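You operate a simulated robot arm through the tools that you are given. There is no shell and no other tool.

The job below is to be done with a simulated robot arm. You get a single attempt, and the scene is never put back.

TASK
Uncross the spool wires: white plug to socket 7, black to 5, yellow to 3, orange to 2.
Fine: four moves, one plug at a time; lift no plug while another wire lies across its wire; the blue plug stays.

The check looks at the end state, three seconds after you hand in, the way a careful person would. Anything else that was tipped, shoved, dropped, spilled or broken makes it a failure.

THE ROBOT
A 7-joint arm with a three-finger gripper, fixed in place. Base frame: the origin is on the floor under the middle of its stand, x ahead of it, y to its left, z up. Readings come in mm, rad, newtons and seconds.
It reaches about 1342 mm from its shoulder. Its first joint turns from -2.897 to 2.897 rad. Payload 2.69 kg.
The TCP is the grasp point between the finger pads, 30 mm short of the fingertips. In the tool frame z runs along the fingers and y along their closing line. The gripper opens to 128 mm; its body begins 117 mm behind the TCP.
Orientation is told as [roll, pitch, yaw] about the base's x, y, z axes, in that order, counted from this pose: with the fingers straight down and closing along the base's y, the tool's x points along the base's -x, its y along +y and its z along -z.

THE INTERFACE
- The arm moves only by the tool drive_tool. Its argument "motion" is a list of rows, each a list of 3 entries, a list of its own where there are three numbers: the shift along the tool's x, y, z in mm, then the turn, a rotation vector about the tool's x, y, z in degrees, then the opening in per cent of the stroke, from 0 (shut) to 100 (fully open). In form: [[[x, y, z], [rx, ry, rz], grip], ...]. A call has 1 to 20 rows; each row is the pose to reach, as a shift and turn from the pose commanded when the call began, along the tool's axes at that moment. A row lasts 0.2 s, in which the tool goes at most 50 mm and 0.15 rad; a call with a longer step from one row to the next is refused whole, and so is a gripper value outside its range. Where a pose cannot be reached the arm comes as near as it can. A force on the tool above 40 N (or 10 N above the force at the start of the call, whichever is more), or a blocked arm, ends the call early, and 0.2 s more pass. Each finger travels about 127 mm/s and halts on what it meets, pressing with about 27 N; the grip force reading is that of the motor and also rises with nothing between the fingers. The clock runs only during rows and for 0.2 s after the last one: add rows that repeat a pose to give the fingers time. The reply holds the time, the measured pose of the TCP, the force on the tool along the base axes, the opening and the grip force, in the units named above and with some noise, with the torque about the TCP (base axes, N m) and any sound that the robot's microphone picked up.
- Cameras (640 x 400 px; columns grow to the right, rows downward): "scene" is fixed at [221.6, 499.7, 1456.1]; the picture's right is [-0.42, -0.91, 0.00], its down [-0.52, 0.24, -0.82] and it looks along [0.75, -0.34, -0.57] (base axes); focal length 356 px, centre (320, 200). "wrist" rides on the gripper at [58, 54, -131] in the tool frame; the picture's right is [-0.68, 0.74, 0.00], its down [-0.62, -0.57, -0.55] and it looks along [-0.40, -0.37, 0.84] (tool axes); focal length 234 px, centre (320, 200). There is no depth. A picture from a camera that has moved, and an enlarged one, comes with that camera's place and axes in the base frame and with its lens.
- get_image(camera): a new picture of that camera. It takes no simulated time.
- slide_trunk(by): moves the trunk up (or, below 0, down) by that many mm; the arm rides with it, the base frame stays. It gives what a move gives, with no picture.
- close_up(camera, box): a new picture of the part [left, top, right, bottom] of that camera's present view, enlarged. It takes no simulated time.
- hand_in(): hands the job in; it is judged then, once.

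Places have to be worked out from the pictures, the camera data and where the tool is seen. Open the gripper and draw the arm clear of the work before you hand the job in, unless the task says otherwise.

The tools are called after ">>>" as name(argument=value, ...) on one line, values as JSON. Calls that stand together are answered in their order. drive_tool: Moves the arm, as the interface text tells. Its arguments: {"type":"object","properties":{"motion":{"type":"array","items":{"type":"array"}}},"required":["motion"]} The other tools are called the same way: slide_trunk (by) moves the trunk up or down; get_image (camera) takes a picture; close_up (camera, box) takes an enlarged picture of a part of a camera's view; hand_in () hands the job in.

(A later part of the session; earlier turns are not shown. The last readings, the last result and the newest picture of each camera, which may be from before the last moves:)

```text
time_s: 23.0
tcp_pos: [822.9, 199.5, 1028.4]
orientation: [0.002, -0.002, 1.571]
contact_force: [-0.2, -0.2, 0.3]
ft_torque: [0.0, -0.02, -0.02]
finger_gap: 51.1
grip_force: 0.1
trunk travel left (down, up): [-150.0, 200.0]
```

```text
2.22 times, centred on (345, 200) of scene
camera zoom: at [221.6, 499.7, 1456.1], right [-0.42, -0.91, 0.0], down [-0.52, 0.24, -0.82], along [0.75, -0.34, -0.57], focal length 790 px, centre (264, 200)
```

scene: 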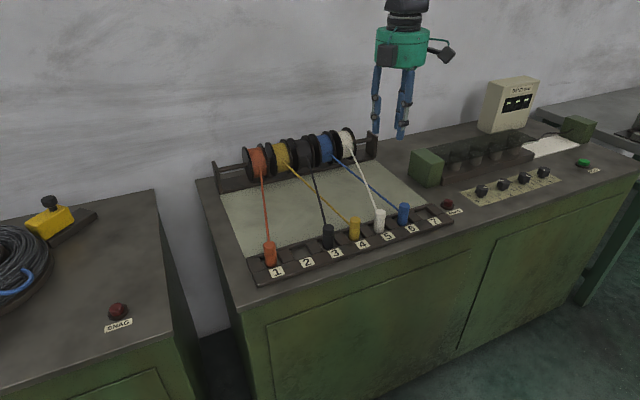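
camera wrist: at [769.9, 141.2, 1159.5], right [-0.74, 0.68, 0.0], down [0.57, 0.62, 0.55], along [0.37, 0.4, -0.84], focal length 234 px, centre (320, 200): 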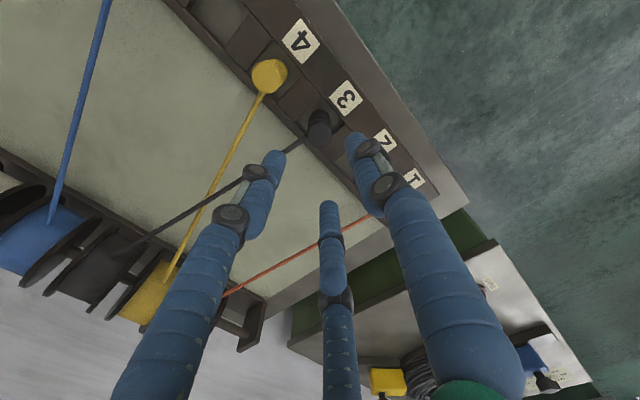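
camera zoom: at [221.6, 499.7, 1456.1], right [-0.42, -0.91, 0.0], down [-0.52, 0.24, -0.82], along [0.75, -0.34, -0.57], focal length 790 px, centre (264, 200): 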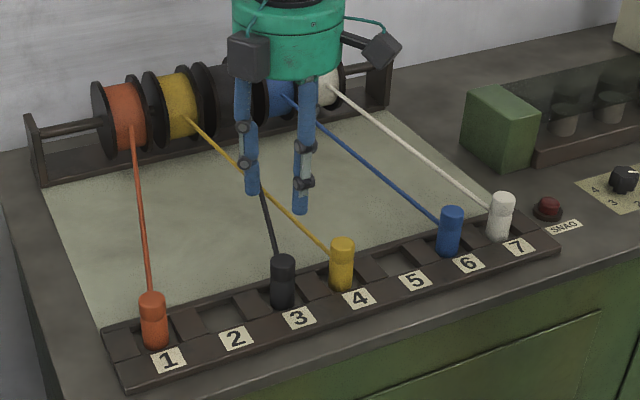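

White is now clean in 7 and nothing else moved. I zoom on the black plug in the wrist view to locate it.

>>> close_up(camera="wrist", box=[280, 85, 360, 165])

>>> close_up(camera="wrist", box=[230, 40, 320, 100])

>>> close_up(camera="scene", box=[400, 175, 460, 235])

```text
5.00 times, centred on (320, 125) of wrist
camera zoom: at [769.9, 141.2, 1159.5], right [-0.74, 0.68, 0.0], down [0.57, 0.62, 0.55], along [0.37, 0.4, -0.84], focal length 1171 px, centre (320, 575)
```

zoom: 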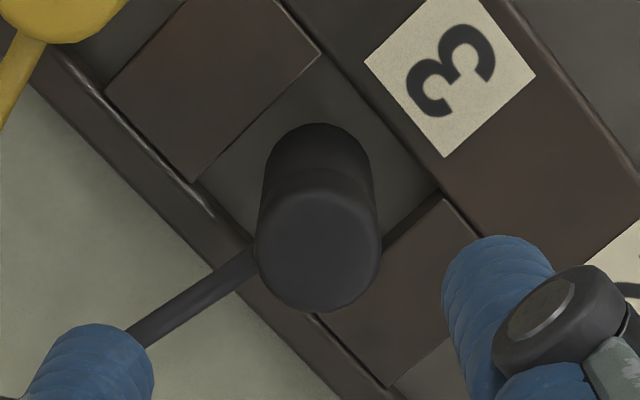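

```text
6.67 times, centred on (275, 70) of wrist
camera zoom: at [769.9, 141.2, 1159.5], right [-0.74, 0.68, 0.0], down [0.57, 0.62, 0.55], along [0.37, 0.4, -0.84], focal length 1561 px, centre (620, 1067)
```

zoom: 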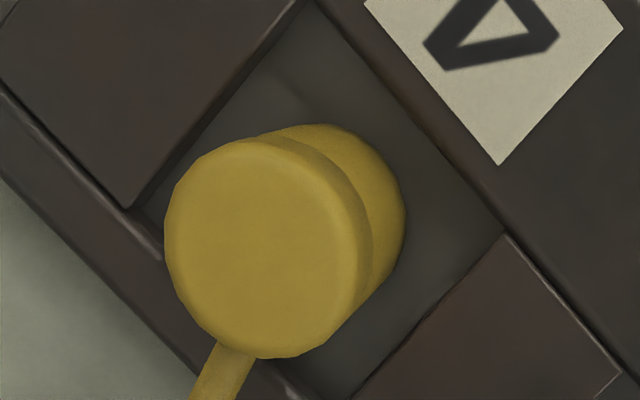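

```text
6.67 times, centred on (430, 205) of scene
camera zoom: at [221.6, 499.7, 1456.1], right [-0.42, -0.91, 0.0], down [-0.52, 0.24, -0.82], along [0.75, -0.34, -0.57], focal length 2371 px, centre (-413, 167)
```

zoom: 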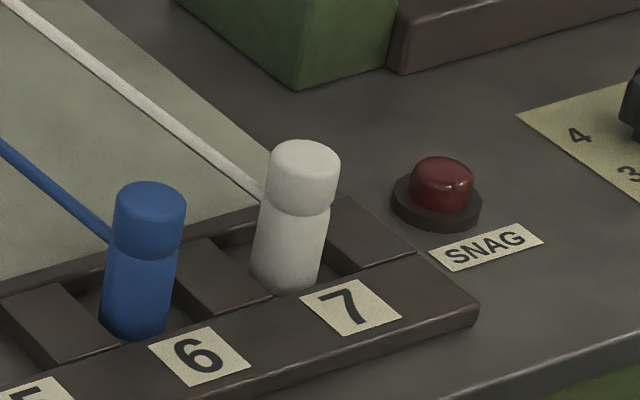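

The black plug is at about (824.0, 199.6), within 0.5 mm of the tool axis. I descend to the same grasp height and narrow the fingers to about 38 mm, then check.

>>> drive_tool(motion=[[[-0.2, -0.3, 30], [0, 0, 0], 40], [[-0.2, -0.3, 60], [0, 0, 0], 40], [[-0.2, -0.3, 82], [0, 0, 0], 40], [[-0.2, -0.3, 98], [0, 0, 0], 40], [[-0.2, -0.3, 112], [0, 0, 0], 40], [[-0.2, -0.3, 122], [0, 0, 0], 40], [[-0.2, -0.3, 129], [0, 0, 0], 40], [[-0.2, -0.3, 129], [0, 0, 0], 34], [[-0.2, -0.3, 129], [0, 0, 0], 30], [[-0.2, -0.3, 129], [0, 0, 0], 30]])

>>> close_up(camera="wrist", box=[260, 110, 380, 220])

>>> close_up(camera="scene", box=[290, 190, 370, 260])

```text
time_s: 25.2
tcp_pos: [823.3, 201.2, 899.8]
orientation: [0.0, -0.001, 1.571]
contact_force: [0.6, -0.8, -0.3]
ft_torque: [-0.02, 0.0, 0.02]
finger_gap: 38.6
grip_force: 0.1
trunk travel left (down, up): [-150.0, 200.0]
```

```text
3.64 times, centred on (320, 165) of wrist
camera zoom: at [769.8, 141.5, 1030.0], right [-0.74, 0.68, 0.0], down [0.57, 0.62, 0.55], along [0.37, 0.4, -0.84], focal length 852 px, centre (320, 327)
```

zoom: 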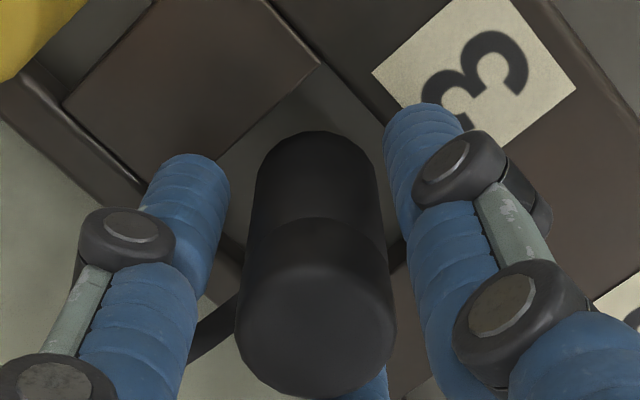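

```text
5.71 times, centred on (330, 225) of scene
camera zoom: at [221.6, 499.7, 1456.1], right [-0.42, -0.91, 0.0], down [-0.52, 0.24, -0.82], along [0.75, -0.34, -0.57], focal length 2033 px, centre (263, 57)
```

zoom: 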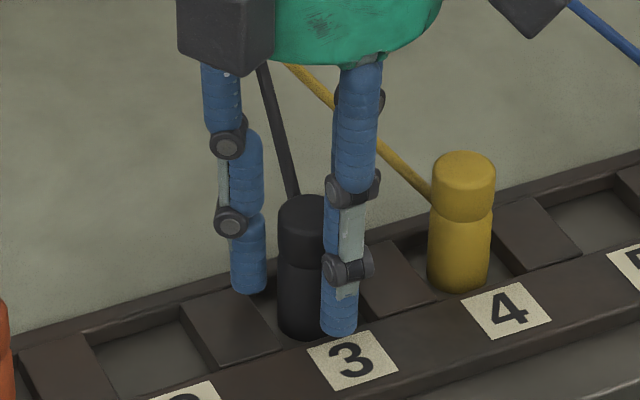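

The black plug sits centred between the fingers and nothing else is touched. I close on it.

>>> drive_tool(motion=[[[0, 0, 0], [0, 0, 0], 27], [[0, 0, 0], [0, 0, 0], 24], [[0, 0, 0], [0, 0, 0], 22], [[0, 0, 0], [0, 0, 0], 20], [[0, 0, 0], [0, 0, 0], 15], [[0, 0, 0], [0, 0, 0], 8], [[0, 0, 0], [0, 0, 0], 0], [[0, 0, 0], [0, 0, 0], 0], [[0, 0, 0], [0, 0, 0], 0]])

>>> close_up(camera="scene", box=[290, 190, 370, 260])

>>> close_up(camera="wrist", box=[260, 110, 380, 220])

```text
time_s: 27.2
tcp_pos: [822.9, 199.3, 899.7]
orientation: [0.001, 0.0, 1.57]
contact_force: [-0.1, -0.7, -0.1]
ft_torque: [-0.01, 0.01, -0.03]
finger_gap: 26.6
grip_force: 26.7
trunk travel left (down, up): [-150.0, 200.0]
```

```text
5.71 times, centred on (330, 225) of scene
camera zoom: at [221.6, 499.7, 1456.1], right [-0.42, -0.91, 0.0], down [-0.52, 0.24, -0.82], along [0.75, -0.34, -0.57], focal length 2033 px, centre (263, 57)
```

zoom: 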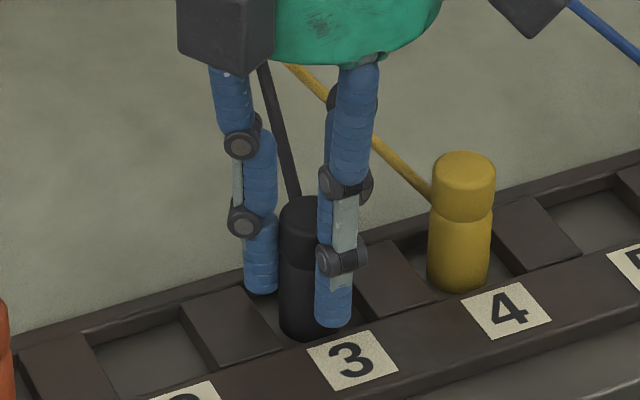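

```text
3.64 times, centred on (320, 165) of wrist
camera zoom: at [769.9, 141.5, 1030.0], right [-0.74, 0.68, 0.0], down [0.57, 0.62, 0.55], along [0.37, 0.4, -0.84], focal length 852 px, centre (320, 327)
```

zoom: 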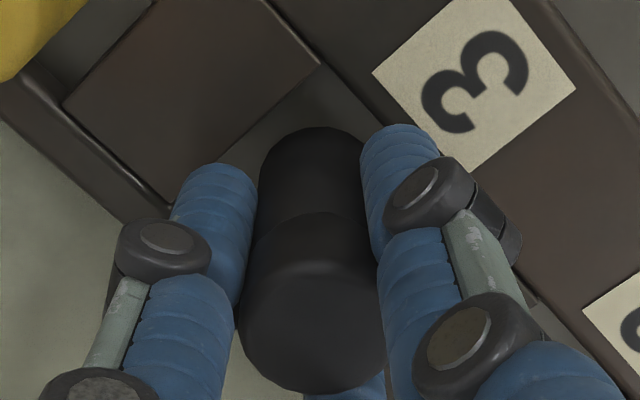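

The black plug is held. I lift 90 mm straight up, then carry it over the yellow plug to socket 5 (y≈50.2).

>>> drive_tool(motion=[[[0, 0, -8], [0, 0, 0], 0], [[0, 0, -18], [0, 0, 0], 0], [[0, 0, -30], [0, 0, 0], 0], [[0, 0, -45], [0, 0, 0], 0], [[0, 0, -60], [0, 0, 0], 0], [[0, 0, -75], [0, 0, 0], 0], [[0, 0, -90], [0, 0, 0], 0], [[0, 0, -90], [0, 0, 0], 0], [[12, 0, -90], [0, 0, 0], 0], [[30, 0, -90], [0, 0, 0], 0], [[50, 0, -90], [0, 0, 0], 0], [[70, 0.3, -90], [0, 0, 0], 0], [[90, 0.3, -90], [0, 0, 0], 0], [[110, 0.3, -90], [0, 0, 0], 0], [[128, 0.3, -90], [0, 0, 0], 0], [[142, 0.3, -90], [0, 0, 0], 0], [[149.5, 0.3, -90], [0, 0, 0], 0], [[149.5, 0.3, -90], [0, 0, 0], 0]])

>>> get_image(camera="wrist")

>>> close_up(camera="scene", box=[230, 110, 460, 290])

```text
time_s: 31.0
tcp_pos: [822.3, 49.6, 990.1]
orientation: [-0.001, -0.001, 1.571]
contact_force: [-1.0, 0.2, -0.8]
ft_torque: [-0.03, 0.0, 0.0]
finger_gap: 26.6
grip_force: 26.5
trunk travel left (down, up): [-150.0, 200.0]
```

```text
taken
camera wrist: at [769.3, -8.7, 1120.6], right [-0.74, 0.68, 0.0], down [0.57, 0.62, 0.55], along [0.37, 0.4, -0.84], focal length 234 px, centre (320, 200)
```

wrist: 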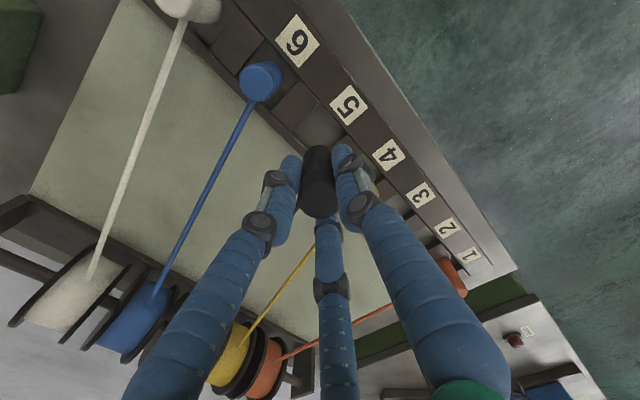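

```text
2.22 times, centred on (345, 200) of scene
camera zoom: at [221.6, 499.7, 1456.1], right [-0.42, -0.91, 0.0], down [-0.52, 0.24, -0.82], along [0.75, -0.34, -0.57], focal length 790 px, centre (264, 200)
```

zoom: 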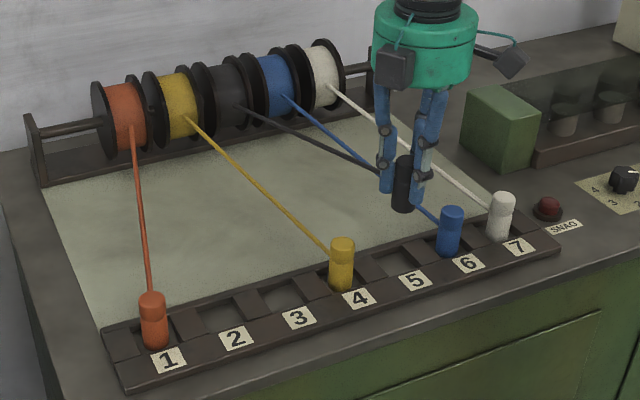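

Black hangs over socket 5, clear of yellow and blue. I lower 86 mm, then seat gently.

>>> drive_tool(motion=[[[-0.7, -0.3, 0], [0, 0, 0], 0], [[-0.7, -0.3, 20], [0, 0, 0], 0], [[-0.7, -0.3, 40], [0, 0, 0], 0], [[-0.7, -0.3, 58], [0, 0, 0], 0], [[-0.7, -0.3, 72], [0, 0, 0], 0], [[-0.7, -0.3, 81], [0, 0, 0], 0], [[-0.7, -0.3, 86], [0, 0, 0], 0], [[-0.7, -0.3, 86], [0, 0, 0], 0]])

>>> close_up(camera="wrist", box=[240, 90, 400, 230])

>>> close_up(camera="scene", box=[340, 175, 430, 245])

```text
time_s: 32.8
tcp_pos: [824.6, 50.4, 901.7]
orientation: [0.002, 0.002, 1.571]
contact_force: [0.3, 0.4, -1.2]
ft_torque: [-0.03, 0.01, -0.01]
finger_gap: 26.5
grip_force: 26.4
trunk travel left (down, up): [-150.0, 200.0]
```

```text
2.86 times, centred on (320, 160) of wrist
camera zoom: at [770.8, -7.6, 1033.3], right [-0.74, 0.68, 0.0], down [0.57, 0.62, 0.55], along [0.37, 0.4, -0.84], focal length 669 px, centre (320, 314)
```

zoom: 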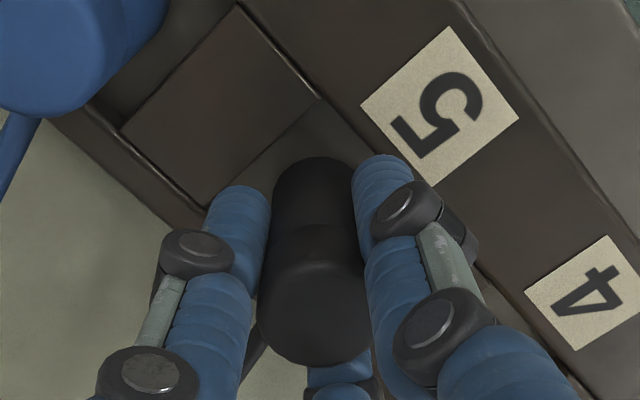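

```text
5.71 times, centred on (385, 210) of scene
camera zoom: at [221.6, 499.7, 1456.1], right [-0.42, -0.91, 0.0], down [-0.52, 0.24, -0.82], along [0.75, -0.34, -0.57], focal length 2033 px, centre (-51, 143)
```

zoom: 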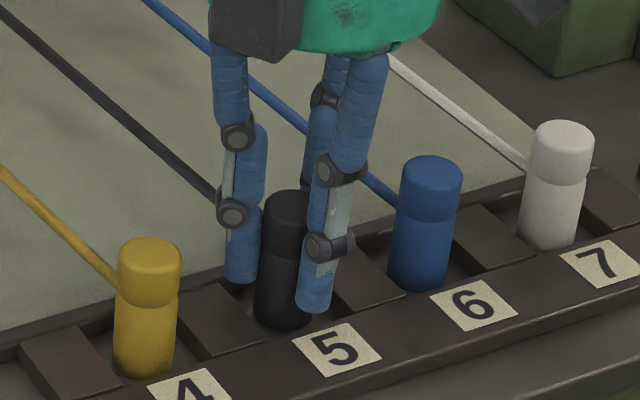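

The black plug is inside the recess about 3 mm above the floor. I lower it gently to touch.

>>> drive_tool(motion=[[[0.2, 0.8, 1.2], [0, 0, 0], 0], [[0.2, 0.8, 2.4], [0, 0, 0], 0], [[0.2, 0.8, 3.2], [0, 0, 0], 0], [[0.2, 0.8, 3.8], [0, 0, 0], 0], [[0.2, 0.8, 3.8], [0, 0, 0], 0]])

>>> close_up(camera="scene", box=[340, 175, 430, 245])

>>> close_up(camera="wrist", box=[240, 90, 400, 230])

```text
time_s: 34.0
tcp_pos: [822.9, 51.0, 900.0]
orientation: [0.0, 0.001, 1.572]
contact_force: [-0.1, 0.4, -1.5]
ft_torque: [-0.01, -0.01, 0.01]
finger_gap: 26.7
grip_force: 27.0
trunk travel left (down, up): [-150.0, 200.0]
```

```text
5.71 times, centred on (385, 210) of scene
camera zoom: at [221.6, 499.7, 1456.1], right [-0.42, -0.91, 0.0], down [-0.52, 0.24, -0.82], along [0.75, -0.34, -0.57], focal length 2033 px, centre (-51, 143)
```

zoom: 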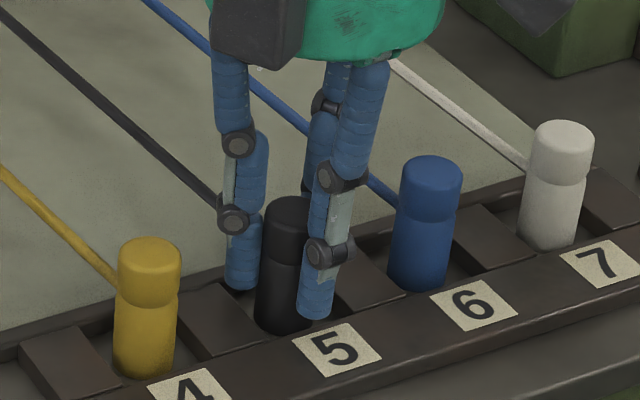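

```text
2.86 times, centred on (320, 160) of wrist
camera zoom: at [769.9, -7.8, 1030.2], right [-0.74, 0.68, 0.0], down [0.57, 0.62, 0.55], along [0.37, 0.4, -0.84], focal length 669 px, centre (320, 314)
```

zoom: 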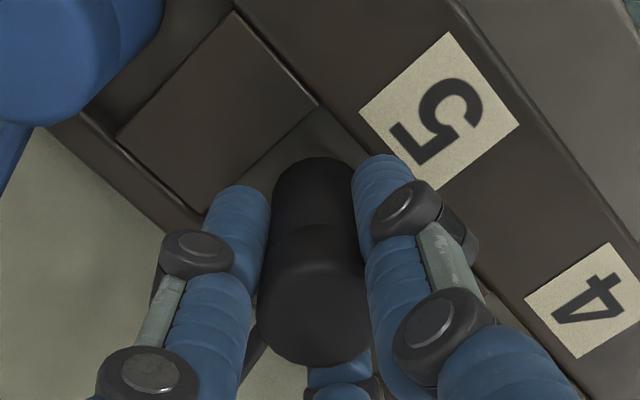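

Still about 0.2 mm off the floor by height; I press 0.5 mm more to confirm contact.

>>> drive_tool(motion=[[[0, 0, 0.5], [0, 0, 0], 0], [[0, 0, 0.5], [0, 0, 0], 0]])

```text
time_s: 34.6
tcp_pos: [822.3, 49.5, 900.0]
orientation: [-0.002, 0.003, 1.571]
contact_force: [0.7, 0.9, 0.3]
ft_torque: [0.04, 0.0, 0.03]
finger_gap: 26.5
grip_force: 27.1
trunk travel left (down, up): [-150.0, 200.0]
```

>>> drive_tool(motion=[[[0, 0, 0.5], [0, 0, 0], 0], [[0, 0, 0.5], [0, 0, 0], 0]])

```text
time_s: 35.2
tcp_pos: [823.7, 52.3, 898.3]
orientation: [-0.002, 0.0, 1.569]
contact_force: [-0.9, -3.3, 9.0]
ft_torque: [-0.13, 0.06, 0.01]
finger_gap: 26.5
grip_force: 26.9
trunk travel left (down, up): [-150.0, 200.0]
```

The 9 N reaction confirms black is seated in socket 5. I ease back 0.3 mm and open slowly.

>>> drive_tool(motion=[[[0, 0, -0.3], [0, 0, 0], 10], [[0, 0, -0.3], [0, 0, 0], 20], [[0, 0, -0.3], [0, 0, 0], 22], [[0, 0, -0.3], [0, 0, 0], 24], [[0, 0, -0.3], [0, 0, 0], 28], [[0, 0, -0.3], [0, 0, 0], 34], [[0, 0, -0.3], [0, 0, 0], 40], [[0, 0, -0.3], [0, 0, 0], 40]])

>>> close_up(camera="scene", box=[340, 175, 430, 245])

>>> close_up(camera="wrist", box=[240, 90, 400, 230])

```text
time_s: 37.0
tcp_pos: [823.3, 51.5, 898.0]
orientation: [-0.001, 0.001, 1.569]
contact_force: [0.5, 0.4, -0.8]
ft_torque: [0.0, 0.04, 0.02]
finger_gap: 51.5
grip_force: 0.1
trunk travel left (down, up): [-150.0, 200.0]
```

```text
5.71 times, centred on (385, 210) of scene
camera zoom: at [221.6, 499.7, 1456.1], right [-0.42, -0.91, 0.0], down [-0.52, 0.24, -0.82], along [0.75, -0.34, -0.57], focal length 2033 px, centre (-51, 143)
```

zoom: 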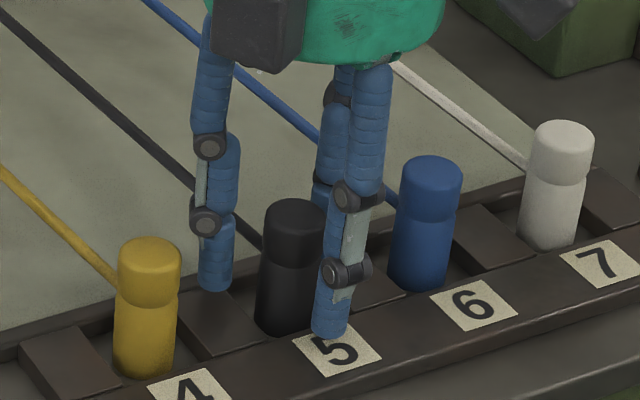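

```text
2.86 times, centred on (320, 160) of wrist
camera zoom: at [769.2, -7.4, 1029.2], right [-0.74, 0.68, 0.0], down [0.57, 0.62, 0.55], along [0.37, 0.4, -0.84], focal length 669 px, centre (320, 314)
```

zoom: 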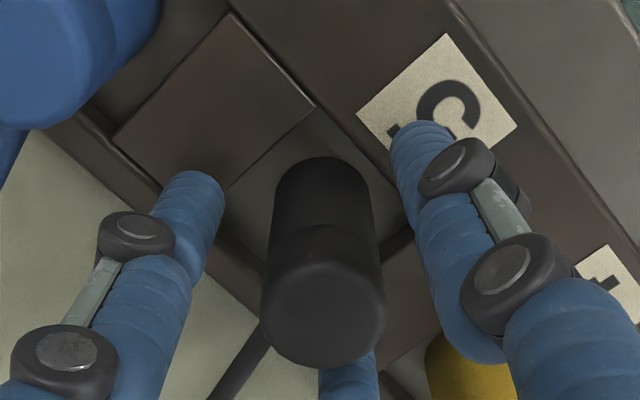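

Black stands upright in socket 5. I retreat straight up and move above the yellow plug in socket 4.

>>> drive_tool(motion=[[[0, 0, -10], [0, 0, 0], 40], [[0, 0, -25], [0, 0, 0], 40], [[0, 0, -45], [0, 0, 0], 40], [[0, 0, -70], [0, 0, 0], 40], [[0, 0, -100], [0, 0, 0], 40], [[-20, 0, -120], [0, 0, 0], 40], [[-45, -0.5, -130], [0, 0, 0], 40], [[-65, -0.8, -130], [0, 0, 0], 40], [[-74, -0.8, -130], [0, 0, 0], 40], [[-74, -0.8, -130], [0, 0, 0], 40]])

>>> get_image(camera="wrist")

>>> close_up(camera="wrist", box=[280, 85, 360, 165])

>>> close_up(camera="scene", box=[230, 110, 460, 290])

```text
time_s: 39.2
tcp_pos: [823.5, 124.2, 1027.9]
orientation: [0.0, -0.002, 1.57]
contact_force: [0.6, 0.9, 0.4]
ft_torque: [0.05, -0.01, -0.01]
finger_gap: 51.1
grip_force: 0.0
trunk travel left (down, up): [-150.0, 200.0]
```

```text
taken
camera wrist: at [769.7, 65.7, 1158.9], right [-0.74, 0.68, 0.0], down [0.57, 0.62, 0.55], along [0.37, 0.4, -0.84], focal length 234 px, centre (320, 200)
```

wrist: 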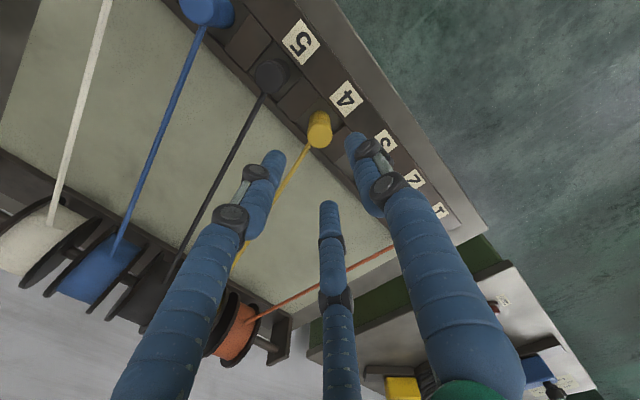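

```text
5.00 times, centred on (320, 125) of wrist
camera zoom: at [769.7, 65.7, 1158.9], right [-0.74, 0.68, 0.0], down [0.57, 0.62, 0.55], along [0.37, 0.4, -0.84], focal length 1171 px, centre (320, 575)
```

zoom: 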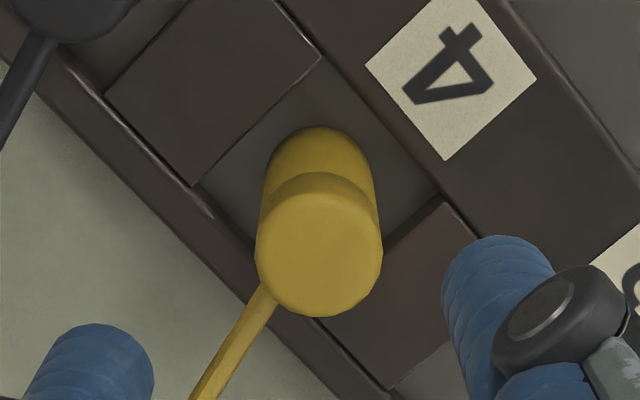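

```text
2.22 times, centred on (345, 200) of scene
camera zoom: at [221.6, 499.7, 1456.1], right [-0.42, -0.91, 0.0], down [-0.52, 0.24, -0.82], along [0.75, -0.34, -0.57], focal length 790 px, centre (264, 200)
```

zoom: 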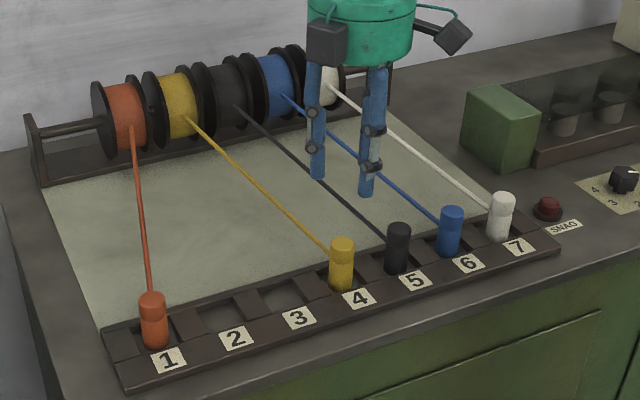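

Yellow's wire is now free, and the plug sits at about (824.3, 124.6), 0.8 mm off the tool axis. I descend with that correction and narrow the fingers.

>>> drive_tool(motion=[[[-0.7, -0.8, 30], [0, 0, 0], 40], [[-0.7, -0.8, 60], [0, 0, 0], 40], [[-0.7, -0.8, 82], [0, 0, 0], 40], [[-0.7, -0.8, 98], [0, 0, 0], 40], [[-0.7, -0.8, 112], [0, 0, 0], 40], [[-0.7, -0.8, 122], [0, 0, 0], 40], [[-0.7, -0.8, 128.7], [0, 0, 0], 40], [[-0.7, -0.8, 128.7], [0, 0, 0], 34], [[-0.7, -0.8, 128.7], [0, 0, 0], 30], [[-0.7, -0.8, 128.7], [0, 0, 0], 30]])

>>> close_up(camera="wrist", box=[260, 110, 380, 220])

>>> close_up(camera="scene", box=[310, 180, 400, 250])

```text
time_s: 41.4
tcp_pos: [824.2, 124.7, 899.2]
orientation: [0.0, 0.0, 1.572]
contact_force: [-1.2, 0.2, 1.4]
ft_torque: [0.0, 0.03, 0.05]
finger_gap: 38.2
grip_force: 0.1
trunk travel left (down, up): [-150.0, 200.0]
```

```text
3.64 times, centred on (320, 165) of wrist
camera zoom: at [770.3, 66.6, 1030.9], right [-0.74, 0.68, 0.0], down [0.57, 0.62, 0.55], along [0.37, 0.4, -0.84], focal length 852 px, centre (320, 327)
```

zoom: 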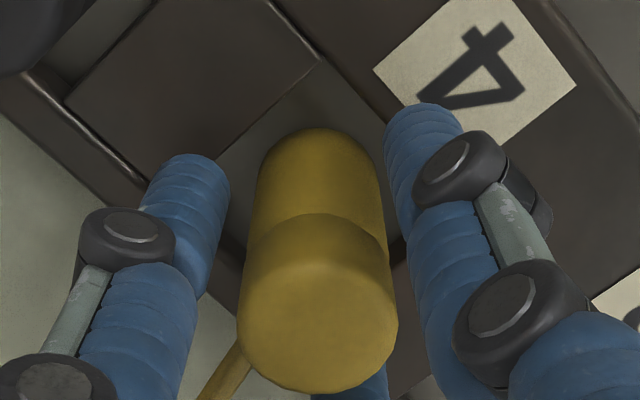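

```text
5.71 times, centred on (355, 215) of scene
camera zoom: at [221.6, 499.7, 1456.1], right [-0.42, -0.91, 0.0], down [-0.52, 0.24, -0.82], along [0.75, -0.34, -0.57], focal length 2033 px, centre (120, 114)
```

zoom: 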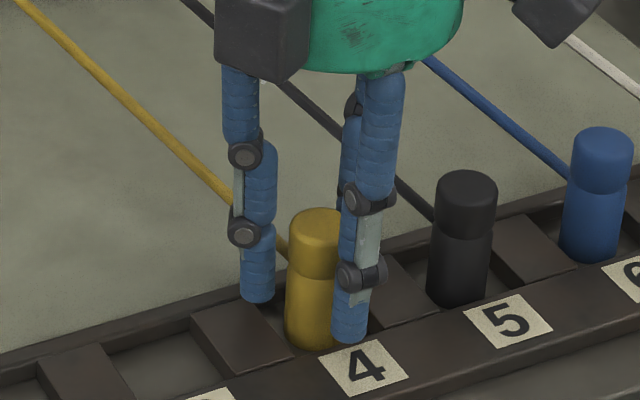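

Centred around the yellow plug with clear gaps. I close on it.

>>> drive_tool(motion=[[[0, 0, 0], [0, 0, 0], 27], [[0, 0, 0], [0, 0, 0], 24], [[0, 0, 0], [0, 0, 0], 22], [[0, 0, 0], [0, 0, 0], 20], [[0, 0, 0], [0, 0, 0], 15], [[0, 0, 0], [0, 0, 0], 8], [[0, 0, 0], [0, 0, 0], 0], [[0, 0, 0], [0, 0, 0], 0], [[0, 0, 0], [0, 0, 0], 0]])

>>> close_up(camera="wrist", box=[260, 110, 380, 220])

>>> close_up(camera="scene", box=[310, 180, 400, 250])

```text
time_s: 43.4
tcp_pos: [823.9, 125.8, 899.4]
orientation: [0.0, 0.0, 1.57]
contact_force: [-0.2, 0.4, 0.1]
ft_torque: [-0.01, -0.01, 0.0]
finger_gap: 26.7
grip_force: 26.8
trunk travel left (down, up): [-150.0, 200.0]
```

```text
3.64 times, centred on (320, 165) of wrist
camera zoom: at [770.3, 66.6, 1030.8], right [-0.74, 0.68, 0.0], down [0.57, 0.62, 0.55], along [0.37, 0.4, -0.84], focal length 852 px, centre (320, 327)
```

zoom: 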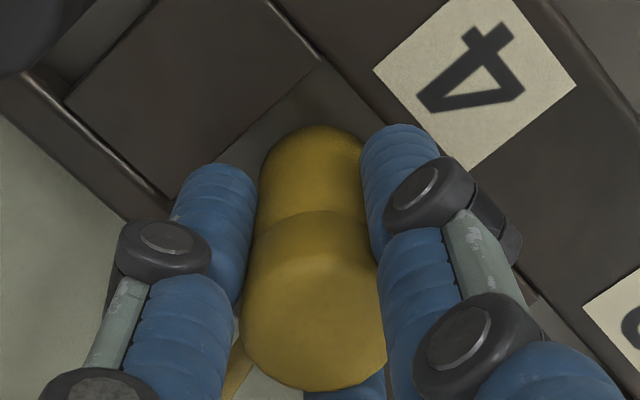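

```text
5.71 times, centred on (355, 215) of scene
camera zoom: at [221.6, 499.7, 1456.1], right [-0.42, -0.91, 0.0], down [-0.52, 0.24, -0.82], along [0.75, -0.34, -0.57], focal length 2033 px, centre (120, 114)
```

zoom: 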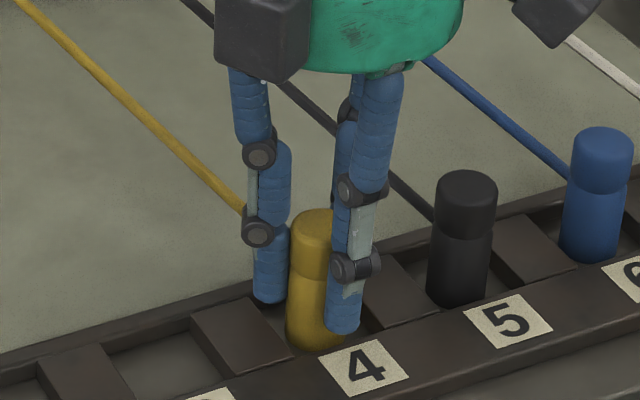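

Yellow is held. Socket 3 is empty and nothing stands between, so I lift 60 mm and move 75 mm toward +y.

>>> drive_tool(motion=[[[0, 0, -8], [0, 0, 0], 0], [[0, 0, -18], [0, 0, 0], 0], [[0, 0, -30], [0, 0, 0], 0], [[0, 0, -45], [0, 0, 0], 0], [[0, 0, -60], [0, 0, 0], 0], [[0, 0, -60], [0, 0, 0], 0], [[-12, 0, -60], [0, 0, 0], 0], [[-28, 0.3, -60], [0, 0, 0], 0], [[-46, 0.5, -60], [0, 0, 0], 0], [[-62, 0.7, -60], [0, 0, 0], 0], [[-72, 0.7, -60], [0, 0, 0], 0], [[-75.5, 0.7, -60], [0, 0, 0], 0], [[-75.5, 0.7, -60], [0, 0, 0], 0]])

>>> get_image(camera="wrist")

>>> close_up(camera="scene", box=[230, 110, 460, 290])

```text
time_s: 46.2
tcp_pos: [822.8, 200.0, 960.0]
orientation: [0.0, 0.0, 1.571]
contact_force: [0.4, 0.7, -1.3]
ft_torque: [0.0, -0.01, 0.02]
finger_gap: 26.5
grip_force: 26.9
trunk travel left (down, up): [-150.0, 200.0]
```

```text
taken
camera wrist: at [769.7, 141.8, 1091.4], right [-0.74, 0.68, 0.0], down [0.57, 0.62, 0.55], along [0.37, 0.4, -0.84], focal length 234 px, centre (320, 200)
```

wrist: 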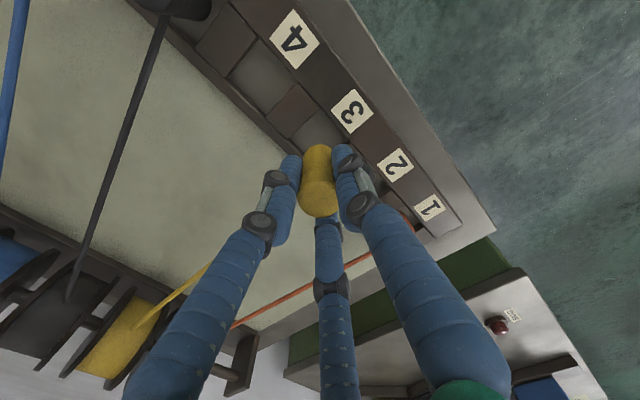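

```text
2.22 times, centred on (345, 200) of scene
camera zoom: at [221.6, 499.7, 1456.1], right [-0.42, -0.91, 0.0], down [-0.52, 0.24, -0.82], along [0.75, -0.34, -0.57], focal length 790 px, centre (264, 200)
```

zoom: 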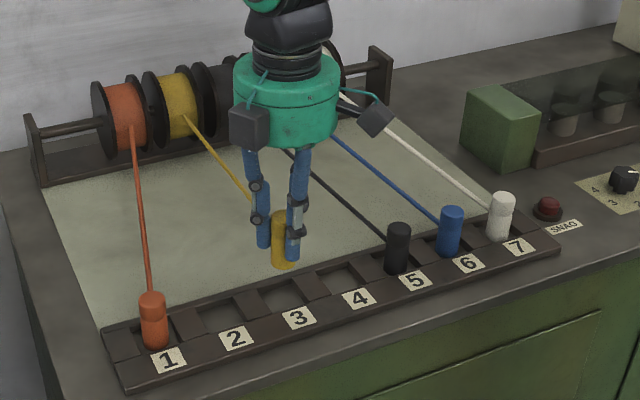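

Yellow is over socket 3 at about (823.5, 200.0). I lower 57 mm, then the last few mm slowly.

>>> drive_tool(motion=[[[0, 0, 15], [0, 0, 0], 0], [[0, 0, 30], [0, 0, 0], 0], [[0, 0, 42], [0, 0, 0], 0], [[0, 0, 51], [0, 0, 0], 0], [[0, 0, 56.5], [0, 0, 0], 0], [[0, 0, 56.5], [0, 0, 0], 0]])

>>> close_up(camera="wrist", box=[240, 90, 400, 230])

>>> close_up(camera="scene", box=[280, 190, 370, 260])

```text
time_s: 47.6
tcp_pos: [825.1, 200.9, 904.8]
orientation: [0.001, -0.001, 1.571]
contact_force: [-0.3, -1.0, -0.1]
ft_torque: [-0.01, -0.03, 0.0]
finger_gap: 26.6
grip_force: 27.1
trunk travel left (down, up): [-150.0, 200.0]
```

```text
2.86 times, centred on (320, 160) of wrist
camera zoom: at [770.2, 142.4, 1035.3], right [-0.74, 0.68, 0.0], down [0.57, 0.62, 0.55], along [0.37, 0.4, -0.84], focal length 669 px, centre (320, 314)
```

zoom: 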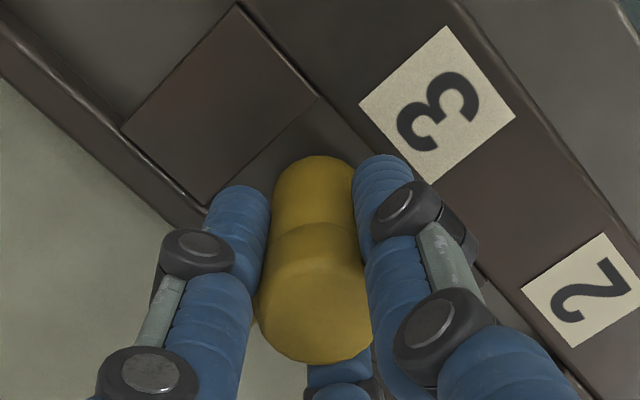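

```text
5.71 times, centred on (325, 225) of scene
camera zoom: at [221.6, 499.7, 1456.1], right [-0.42, -0.91, 0.0], down [-0.52, 0.24, -0.82], along [0.75, -0.34, -0.57], focal length 2033 px, centre (291, 57)
```

zoom: 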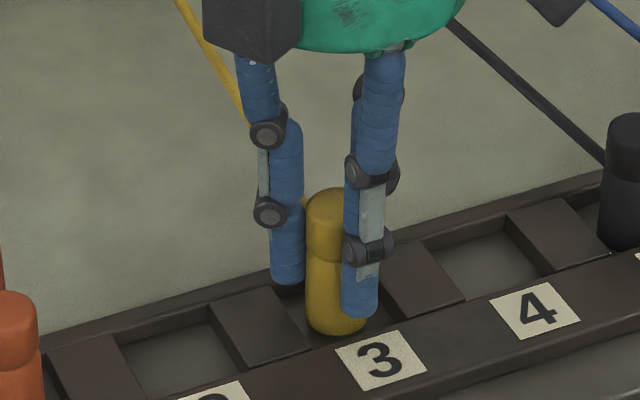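

It is in the recess, about 4.5 mm above the floor. I lower the remainder in small steps until contact.

>>> drive_tool(motion=[[[0, 0.4, 1.5], [0, 0, 0], 0], [[0, 0.4, 3], [0, 0, 0], 0], [[0, 0.4, 4.2], [0, 0, 0], 0], [[0, 0.4, 4.8], [0, 0, 0], 0], [[0, 0.4, 4.8], [0, 0, 0], 0]])

>>> close_up(camera="wrist", box=[240, 90, 400, 230])

```text
time_s: 48.8
tcp_pos: [824.3, 201.2, 898.5]
orientation: [-0.002, 0.0, 1.572]
contact_force: [-2.4, 1.3, 8.4]
ft_torque: [0.07, 0.13, 0.03]
finger_gap: 26.5
grip_force: 27.5
trunk travel left (down, up): [-150.0, 200.0]
```

```text
2.86 times, centred on (320, 160) of wrist
camera zoom: at [769.3, 142.4, 1030.7], right [-0.74, 0.68, 0.0], down [0.56, 0.62, 0.55], along [0.37, 0.4, -0.84], focal length 669 px, centre (320, 314)
```

zoom: 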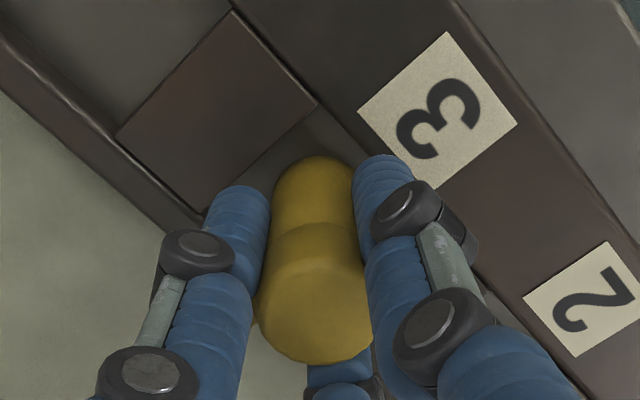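

Contact at 8.4 N confirms yellow is seated in socket 3. I ease back 0.3 mm and open slowly.

>>> drive_tool(motion=[[[0, 0, -0.3], [0, 0, 0], 10], [[0, 0, -0.3], [0, 0, 0], 20], [[0, 0, -0.3], [0, 0, 0], 22], [[0, 0, -0.3], [0, 0, 0], 24], [[0, 0, -0.3], [0, 0, 0], 28], [[0, 0, -0.3], [0, 0, 0], 34], [[0, 0, -0.3], [0, 0, 0], 40], [[0, 0, -0.3], [0, 0, 0], 40]])

>>> close_up(camera="wrist", box=[240, 90, 400, 230])

>>> close_up(camera="scene", box=[280, 190, 370, 260])

```text
time_s: 50.6
tcp_pos: [822.4, 201.6, 898.5]
orientation: [0.001, 0.001, 1.571]
contact_force: [0.0, -0.1, -0.4]
ft_torque: [0.02, 0.01, -0.02]
finger_gap: 51.3
grip_force: 0.0
trunk travel left (down, up): [-150.0, 200.0]
```

```text
2.86 times, centred on (320, 160) of wrist
camera zoom: at [769.1, 142.3, 1029.5], right [-0.74, 0.68, 0.0], down [0.57, 0.62, 0.55], along [0.37, 0.4, -0.84], focal length 669 px, centre (320, 314)
```

zoom: 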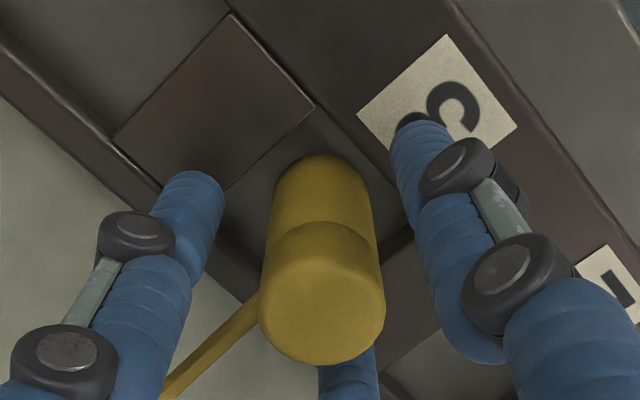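

```text
5.71 times, centred on (325, 225) of scene
camera zoom: at [221.6, 499.7, 1456.1], right [-0.42, -0.91, 0.0], down [-0.52, 0.24, -0.82], along [0.75, -0.34, -0.57], focal length 2033 px, centre (291, 57)
```

zoom: 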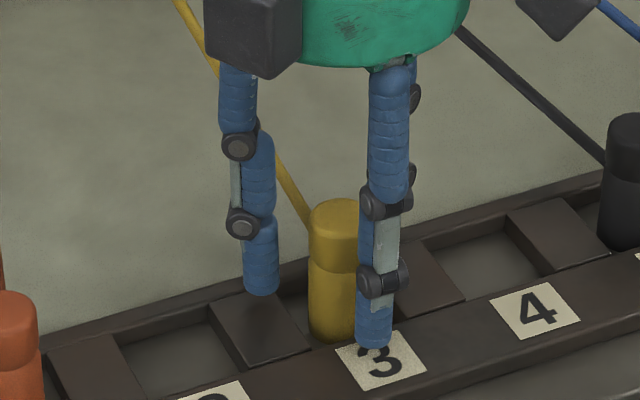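

Yellow stands in socket 3. I retreat up and move above the orange plug in socket 1.

>>> drive_tool(motion=[[[0, 0, -10], [0, 0, 0], 40], [[0, 0, -25], [0, 0, 0], 40], [[0, 0, -45], [0, 0, 0], 40], [[0, 0, -70], [0, 0, 0], 40], [[0, 0, -100], [0, 0, 0], 40], [[-20, 0, -120], [0, 0, 0], 40], [[-50, -0.5, -130], [0, 0, 0], 40], [[-85, -0.8, -130], [0, 0, 0], 40], [[-115, -0.8, -130], [0, 0, 0], 40], [[-140, -0.8, -130], [0, 0, 0], 40], [[-149.5, -0.8, -130], [0, 0, 0], 40], [[-149.5, -0.8, -130], [0, 0, 0], 40]])

>>> get_image(camera="wrist")

>>> close_up(camera="wrist", box=[280, 85, 360, 165])

>>> close_up(camera="scene", box=[230, 110, 460, 290])

```text
time_s: 53.2
tcp_pos: [824.8, 351.1, 1028.7]
orientation: [0.001, 0.0, 1.57]
contact_force: [1.2, -0.7, 0.0]
ft_torque: [-0.02, -0.05, 0.01]
finger_gap: 51.1
grip_force: 0.1
trunk travel left (down, up): [-150.0, 200.0]
```

```text
taken
camera wrist: at [770.2, 292.4, 1160.2], right [-0.74, 0.68, 0.0], down [0.57, 0.62, 0.55], along [0.37, 0.4, -0.84], focal length 234 px, centre (320, 200)
```

wrist: 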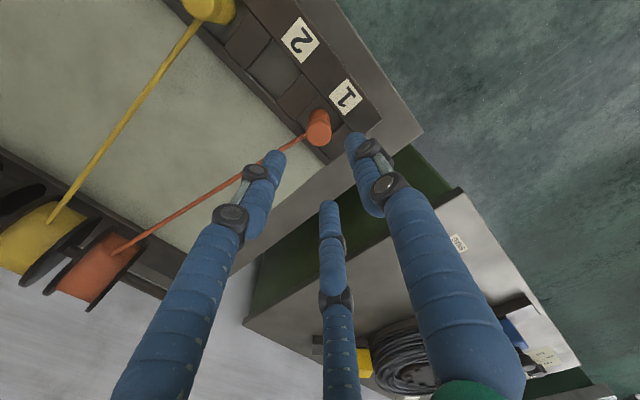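

```text
5.00 times, centred on (320, 125) of wrist
camera zoom: at [770.2, 292.4, 1160.2], right [-0.74, 0.68, 0.0], down [0.57, 0.62, 0.55], along [0.37, 0.4, -0.84], focal length 1171 px, centre (320, 575)
```

zoom: 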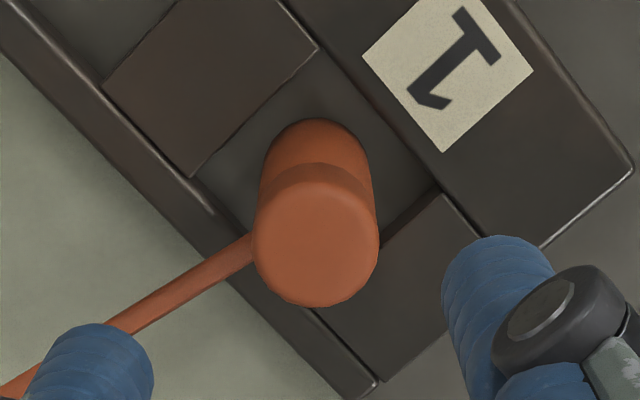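

```text
2.22 times, centred on (345, 200) of scene
camera zoom: at [221.6, 499.7, 1456.1], right [-0.42, -0.91, 0.0], down [-0.52, 0.24, -0.82], along [0.75, -0.34, -0.57], focal length 790 px, centre (264, 200)
```

zoom: 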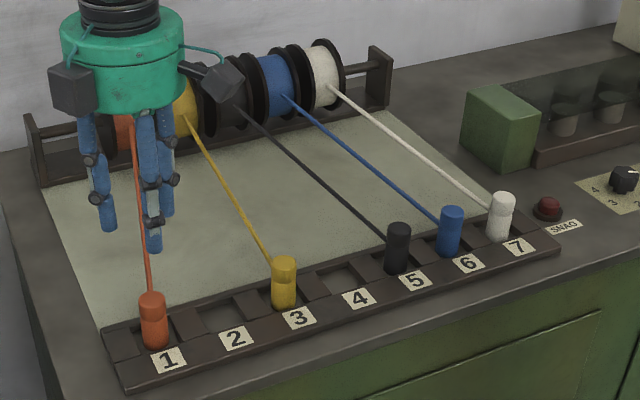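

Orange sits at about (824.1, 349.7), 0.9 mm from the tool axis in y. I correct, descend and narrow the fingers.

>>> drive_tool(motion=[[[0.9, -0.1, 30], [0, 0, 0], 40], [[0.9, -0.1, 60], [0, 0, 0], 40], [[0.9, -0.1, 82], [0, 0, 0], 40], [[0.9, -0.1, 98], [0, 0, 0], 40], [[0.9, -0.1, 112], [0, 0, 0], 40], [[0.9, -0.1, 122], [0, 0, 0], 40], [[0.9, -0.1, 129.5], [0, 0, 0], 40], [[0.9, -0.1, 129.5], [0, 0, 0], 34], [[0.9, -0.1, 129.5], [0, 0, 0], 30], [[0.9, -0.1, 129.5], [0, 0, 0], 30]])

>>> close_up(camera="wrist", box=[260, 110, 380, 220])

>>> close_up(camera="scene", box=[230, 200, 320, 280])

```text
time_s: 55.4
tcp_pos: [824.4, 349.5, 899.2]
orientation: [0.0, -0.002, 1.571]
contact_force: [0.1, -0.8, -0.5]
ft_torque: [0.0, 0.01, 0.01]
finger_gap: 38.4
grip_force: 0.0
trunk travel left (down, up): [-150.0, 200.0]
```

```text
3.64 times, centred on (320, 165) of wrist
camera zoom: at [770.4, 290.6, 1030.1], right [-0.74, 0.68, 0.0], down [0.57, 0.62, 0.55], along [0.37, 0.4, -0.84], focal length 852 px, centre (320, 327)
```

zoom: 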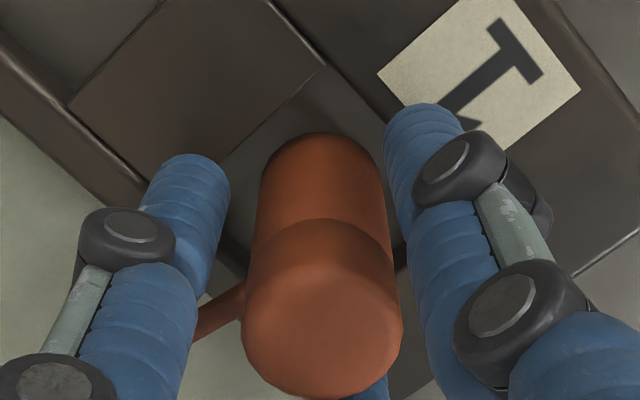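

```text
5.00 times, centred on (275, 240) of scene
camera zoom: at [221.6, 499.7, 1456.1], right [-0.42, -0.91, 0.0], down [-0.52, 0.24, -0.82], along [0.75, -0.34, -0.57], focal length 1778 px, centre (545, 0)
```

zoom: 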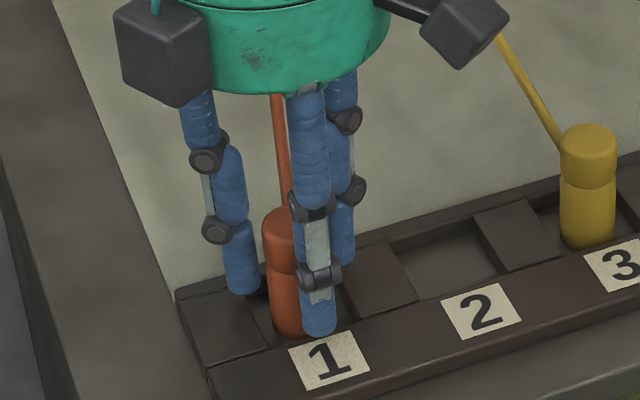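

Orange is within about 0.7 mm of centre. I make that tiny correction and close.

>>> drive_tool(motion=[[[-0.5, 0.4, 0], [0, 0, 0], 30], [[-0.5, 0.4, 0], [0, 0, 0], 27], [[-0.5, 0.4, 0], [0, 0, 0], 24], [[-0.5, 0.4, 0], [0, 0, 0], 22], [[-0.5, 0.4, 0], [0, 0, 0], 20], [[-0.5, 0.4, 0], [0, 0, 0], 15], [[-0.5, 0.4, 0], [0, 0, 0], 8], [[-0.5, 0.4, 0], [0, 0, 0], 0], [[-0.5, 0.4, 0], [0, 0, 0], 0], [[-0.5, 0.4, 0], [0, 0, 0], 0]])

>>> close_up(camera="wrist", box=[260, 110, 380, 220])

>>> close_up(camera="scene", box=[230, 200, 320, 280])

```text
time_s: 57.6
tcp_pos: [824.3, 349.3, 899.7]
orientation: [0.0, -0.001, 1.572]
contact_force: [0.2, -0.3, 0.6]
ft_torque: [0.01, -0.02, 0.04]
finger_gap: 26.4
grip_force: 26.9
trunk travel left (down, up): [-150.0, 200.0]
```

```text
3.64 times, centred on (320, 165) of wrist
camera zoom: at [770.1, 291.2, 1030.3], right [-0.74, 0.68, 0.0], down [0.57, 0.62, 0.55], along [0.37, 0.4, -0.84], focal length 852 px, centre (320, 327)
```

zoom: 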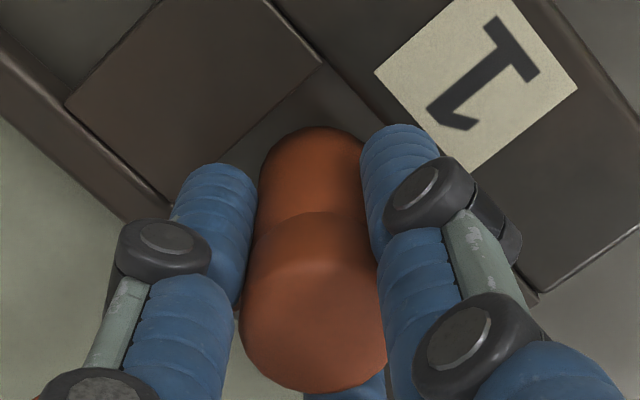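

```text
5.00 times, centred on (275, 240) of scene
camera zoom: at [221.6, 499.7, 1456.1], right [-0.42, -0.91, 0.0], down [-0.52, 0.24, -0.82], along [0.75, -0.34, -0.57], focal length 1778 px, centre (545, 0)
```

zoom: 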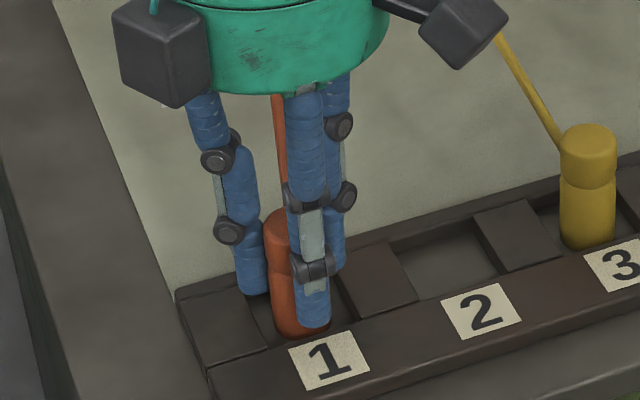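

Orange is held. Lift 60 mm, then move 74 mm toward -y to socket 2.

>>> drive_tool(motion=[[[0, 0, -8], [0, 0, 0], 0], [[0, 0, -18], [0, 0, 0], 0], [[0, 0, -30], [0, 0, 0], 0], [[0, 0, -45], [0, 0, 0], 0], [[0, 0, -60], [0, 0, 0], 0], [[0, 0, -60], [0, 0, 0], 0], [[12, 0, -60], [0, 0, 0], 0], [[28, 0.3, -60], [0, 0, 0], 0], [[46, 0.5, -60], [0, 0, 0], 0], [[62, 0.5, -60], [0, 0, 0], 0], [[71, 0.5, -60], [0, 0, 0], 0], [[74.1, 0.5, -60], [0, 0, 0], 0], [[74.1, 0.5, -60], [0, 0, 0], 0]])

>>> get_image(camera="wrist")

>>> close_up(camera="scene", box=[230, 110, 460, 290])

```text
time_s: 60.4
tcp_pos: [823.8, 275.0, 958.1]
orientation: [0.0, 0.001, 1.573]
contact_force: [0.1, -0.1, -1.1]
ft_torque: [-0.02, 0.01, -0.01]
finger_gap: 26.4
grip_force: 26.7
trunk travel left (down, up): [-150.0, 200.0]
```

```text
taken
camera wrist: at [769.1, 217.5, 1089.4], right [-0.74, 0.68, 0.0], down [0.57, 0.62, 0.55], along [0.37, 0.4, -0.84], focal length 234 px, centre (320, 200)
```

wrist: 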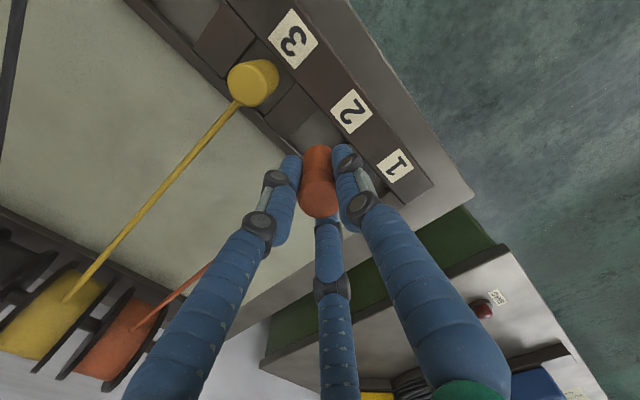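

```text
2.22 times, centred on (345, 200) of scene
camera zoom: at [221.6, 499.7, 1456.1], right [-0.42, -0.91, 0.0], down [-0.52, 0.24, -0.82], along [0.75, -0.34, -0.57], focal length 790 px, centre (264, 200)
```

zoom: 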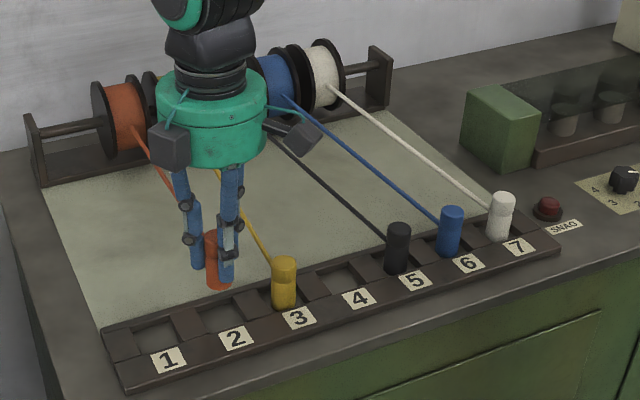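

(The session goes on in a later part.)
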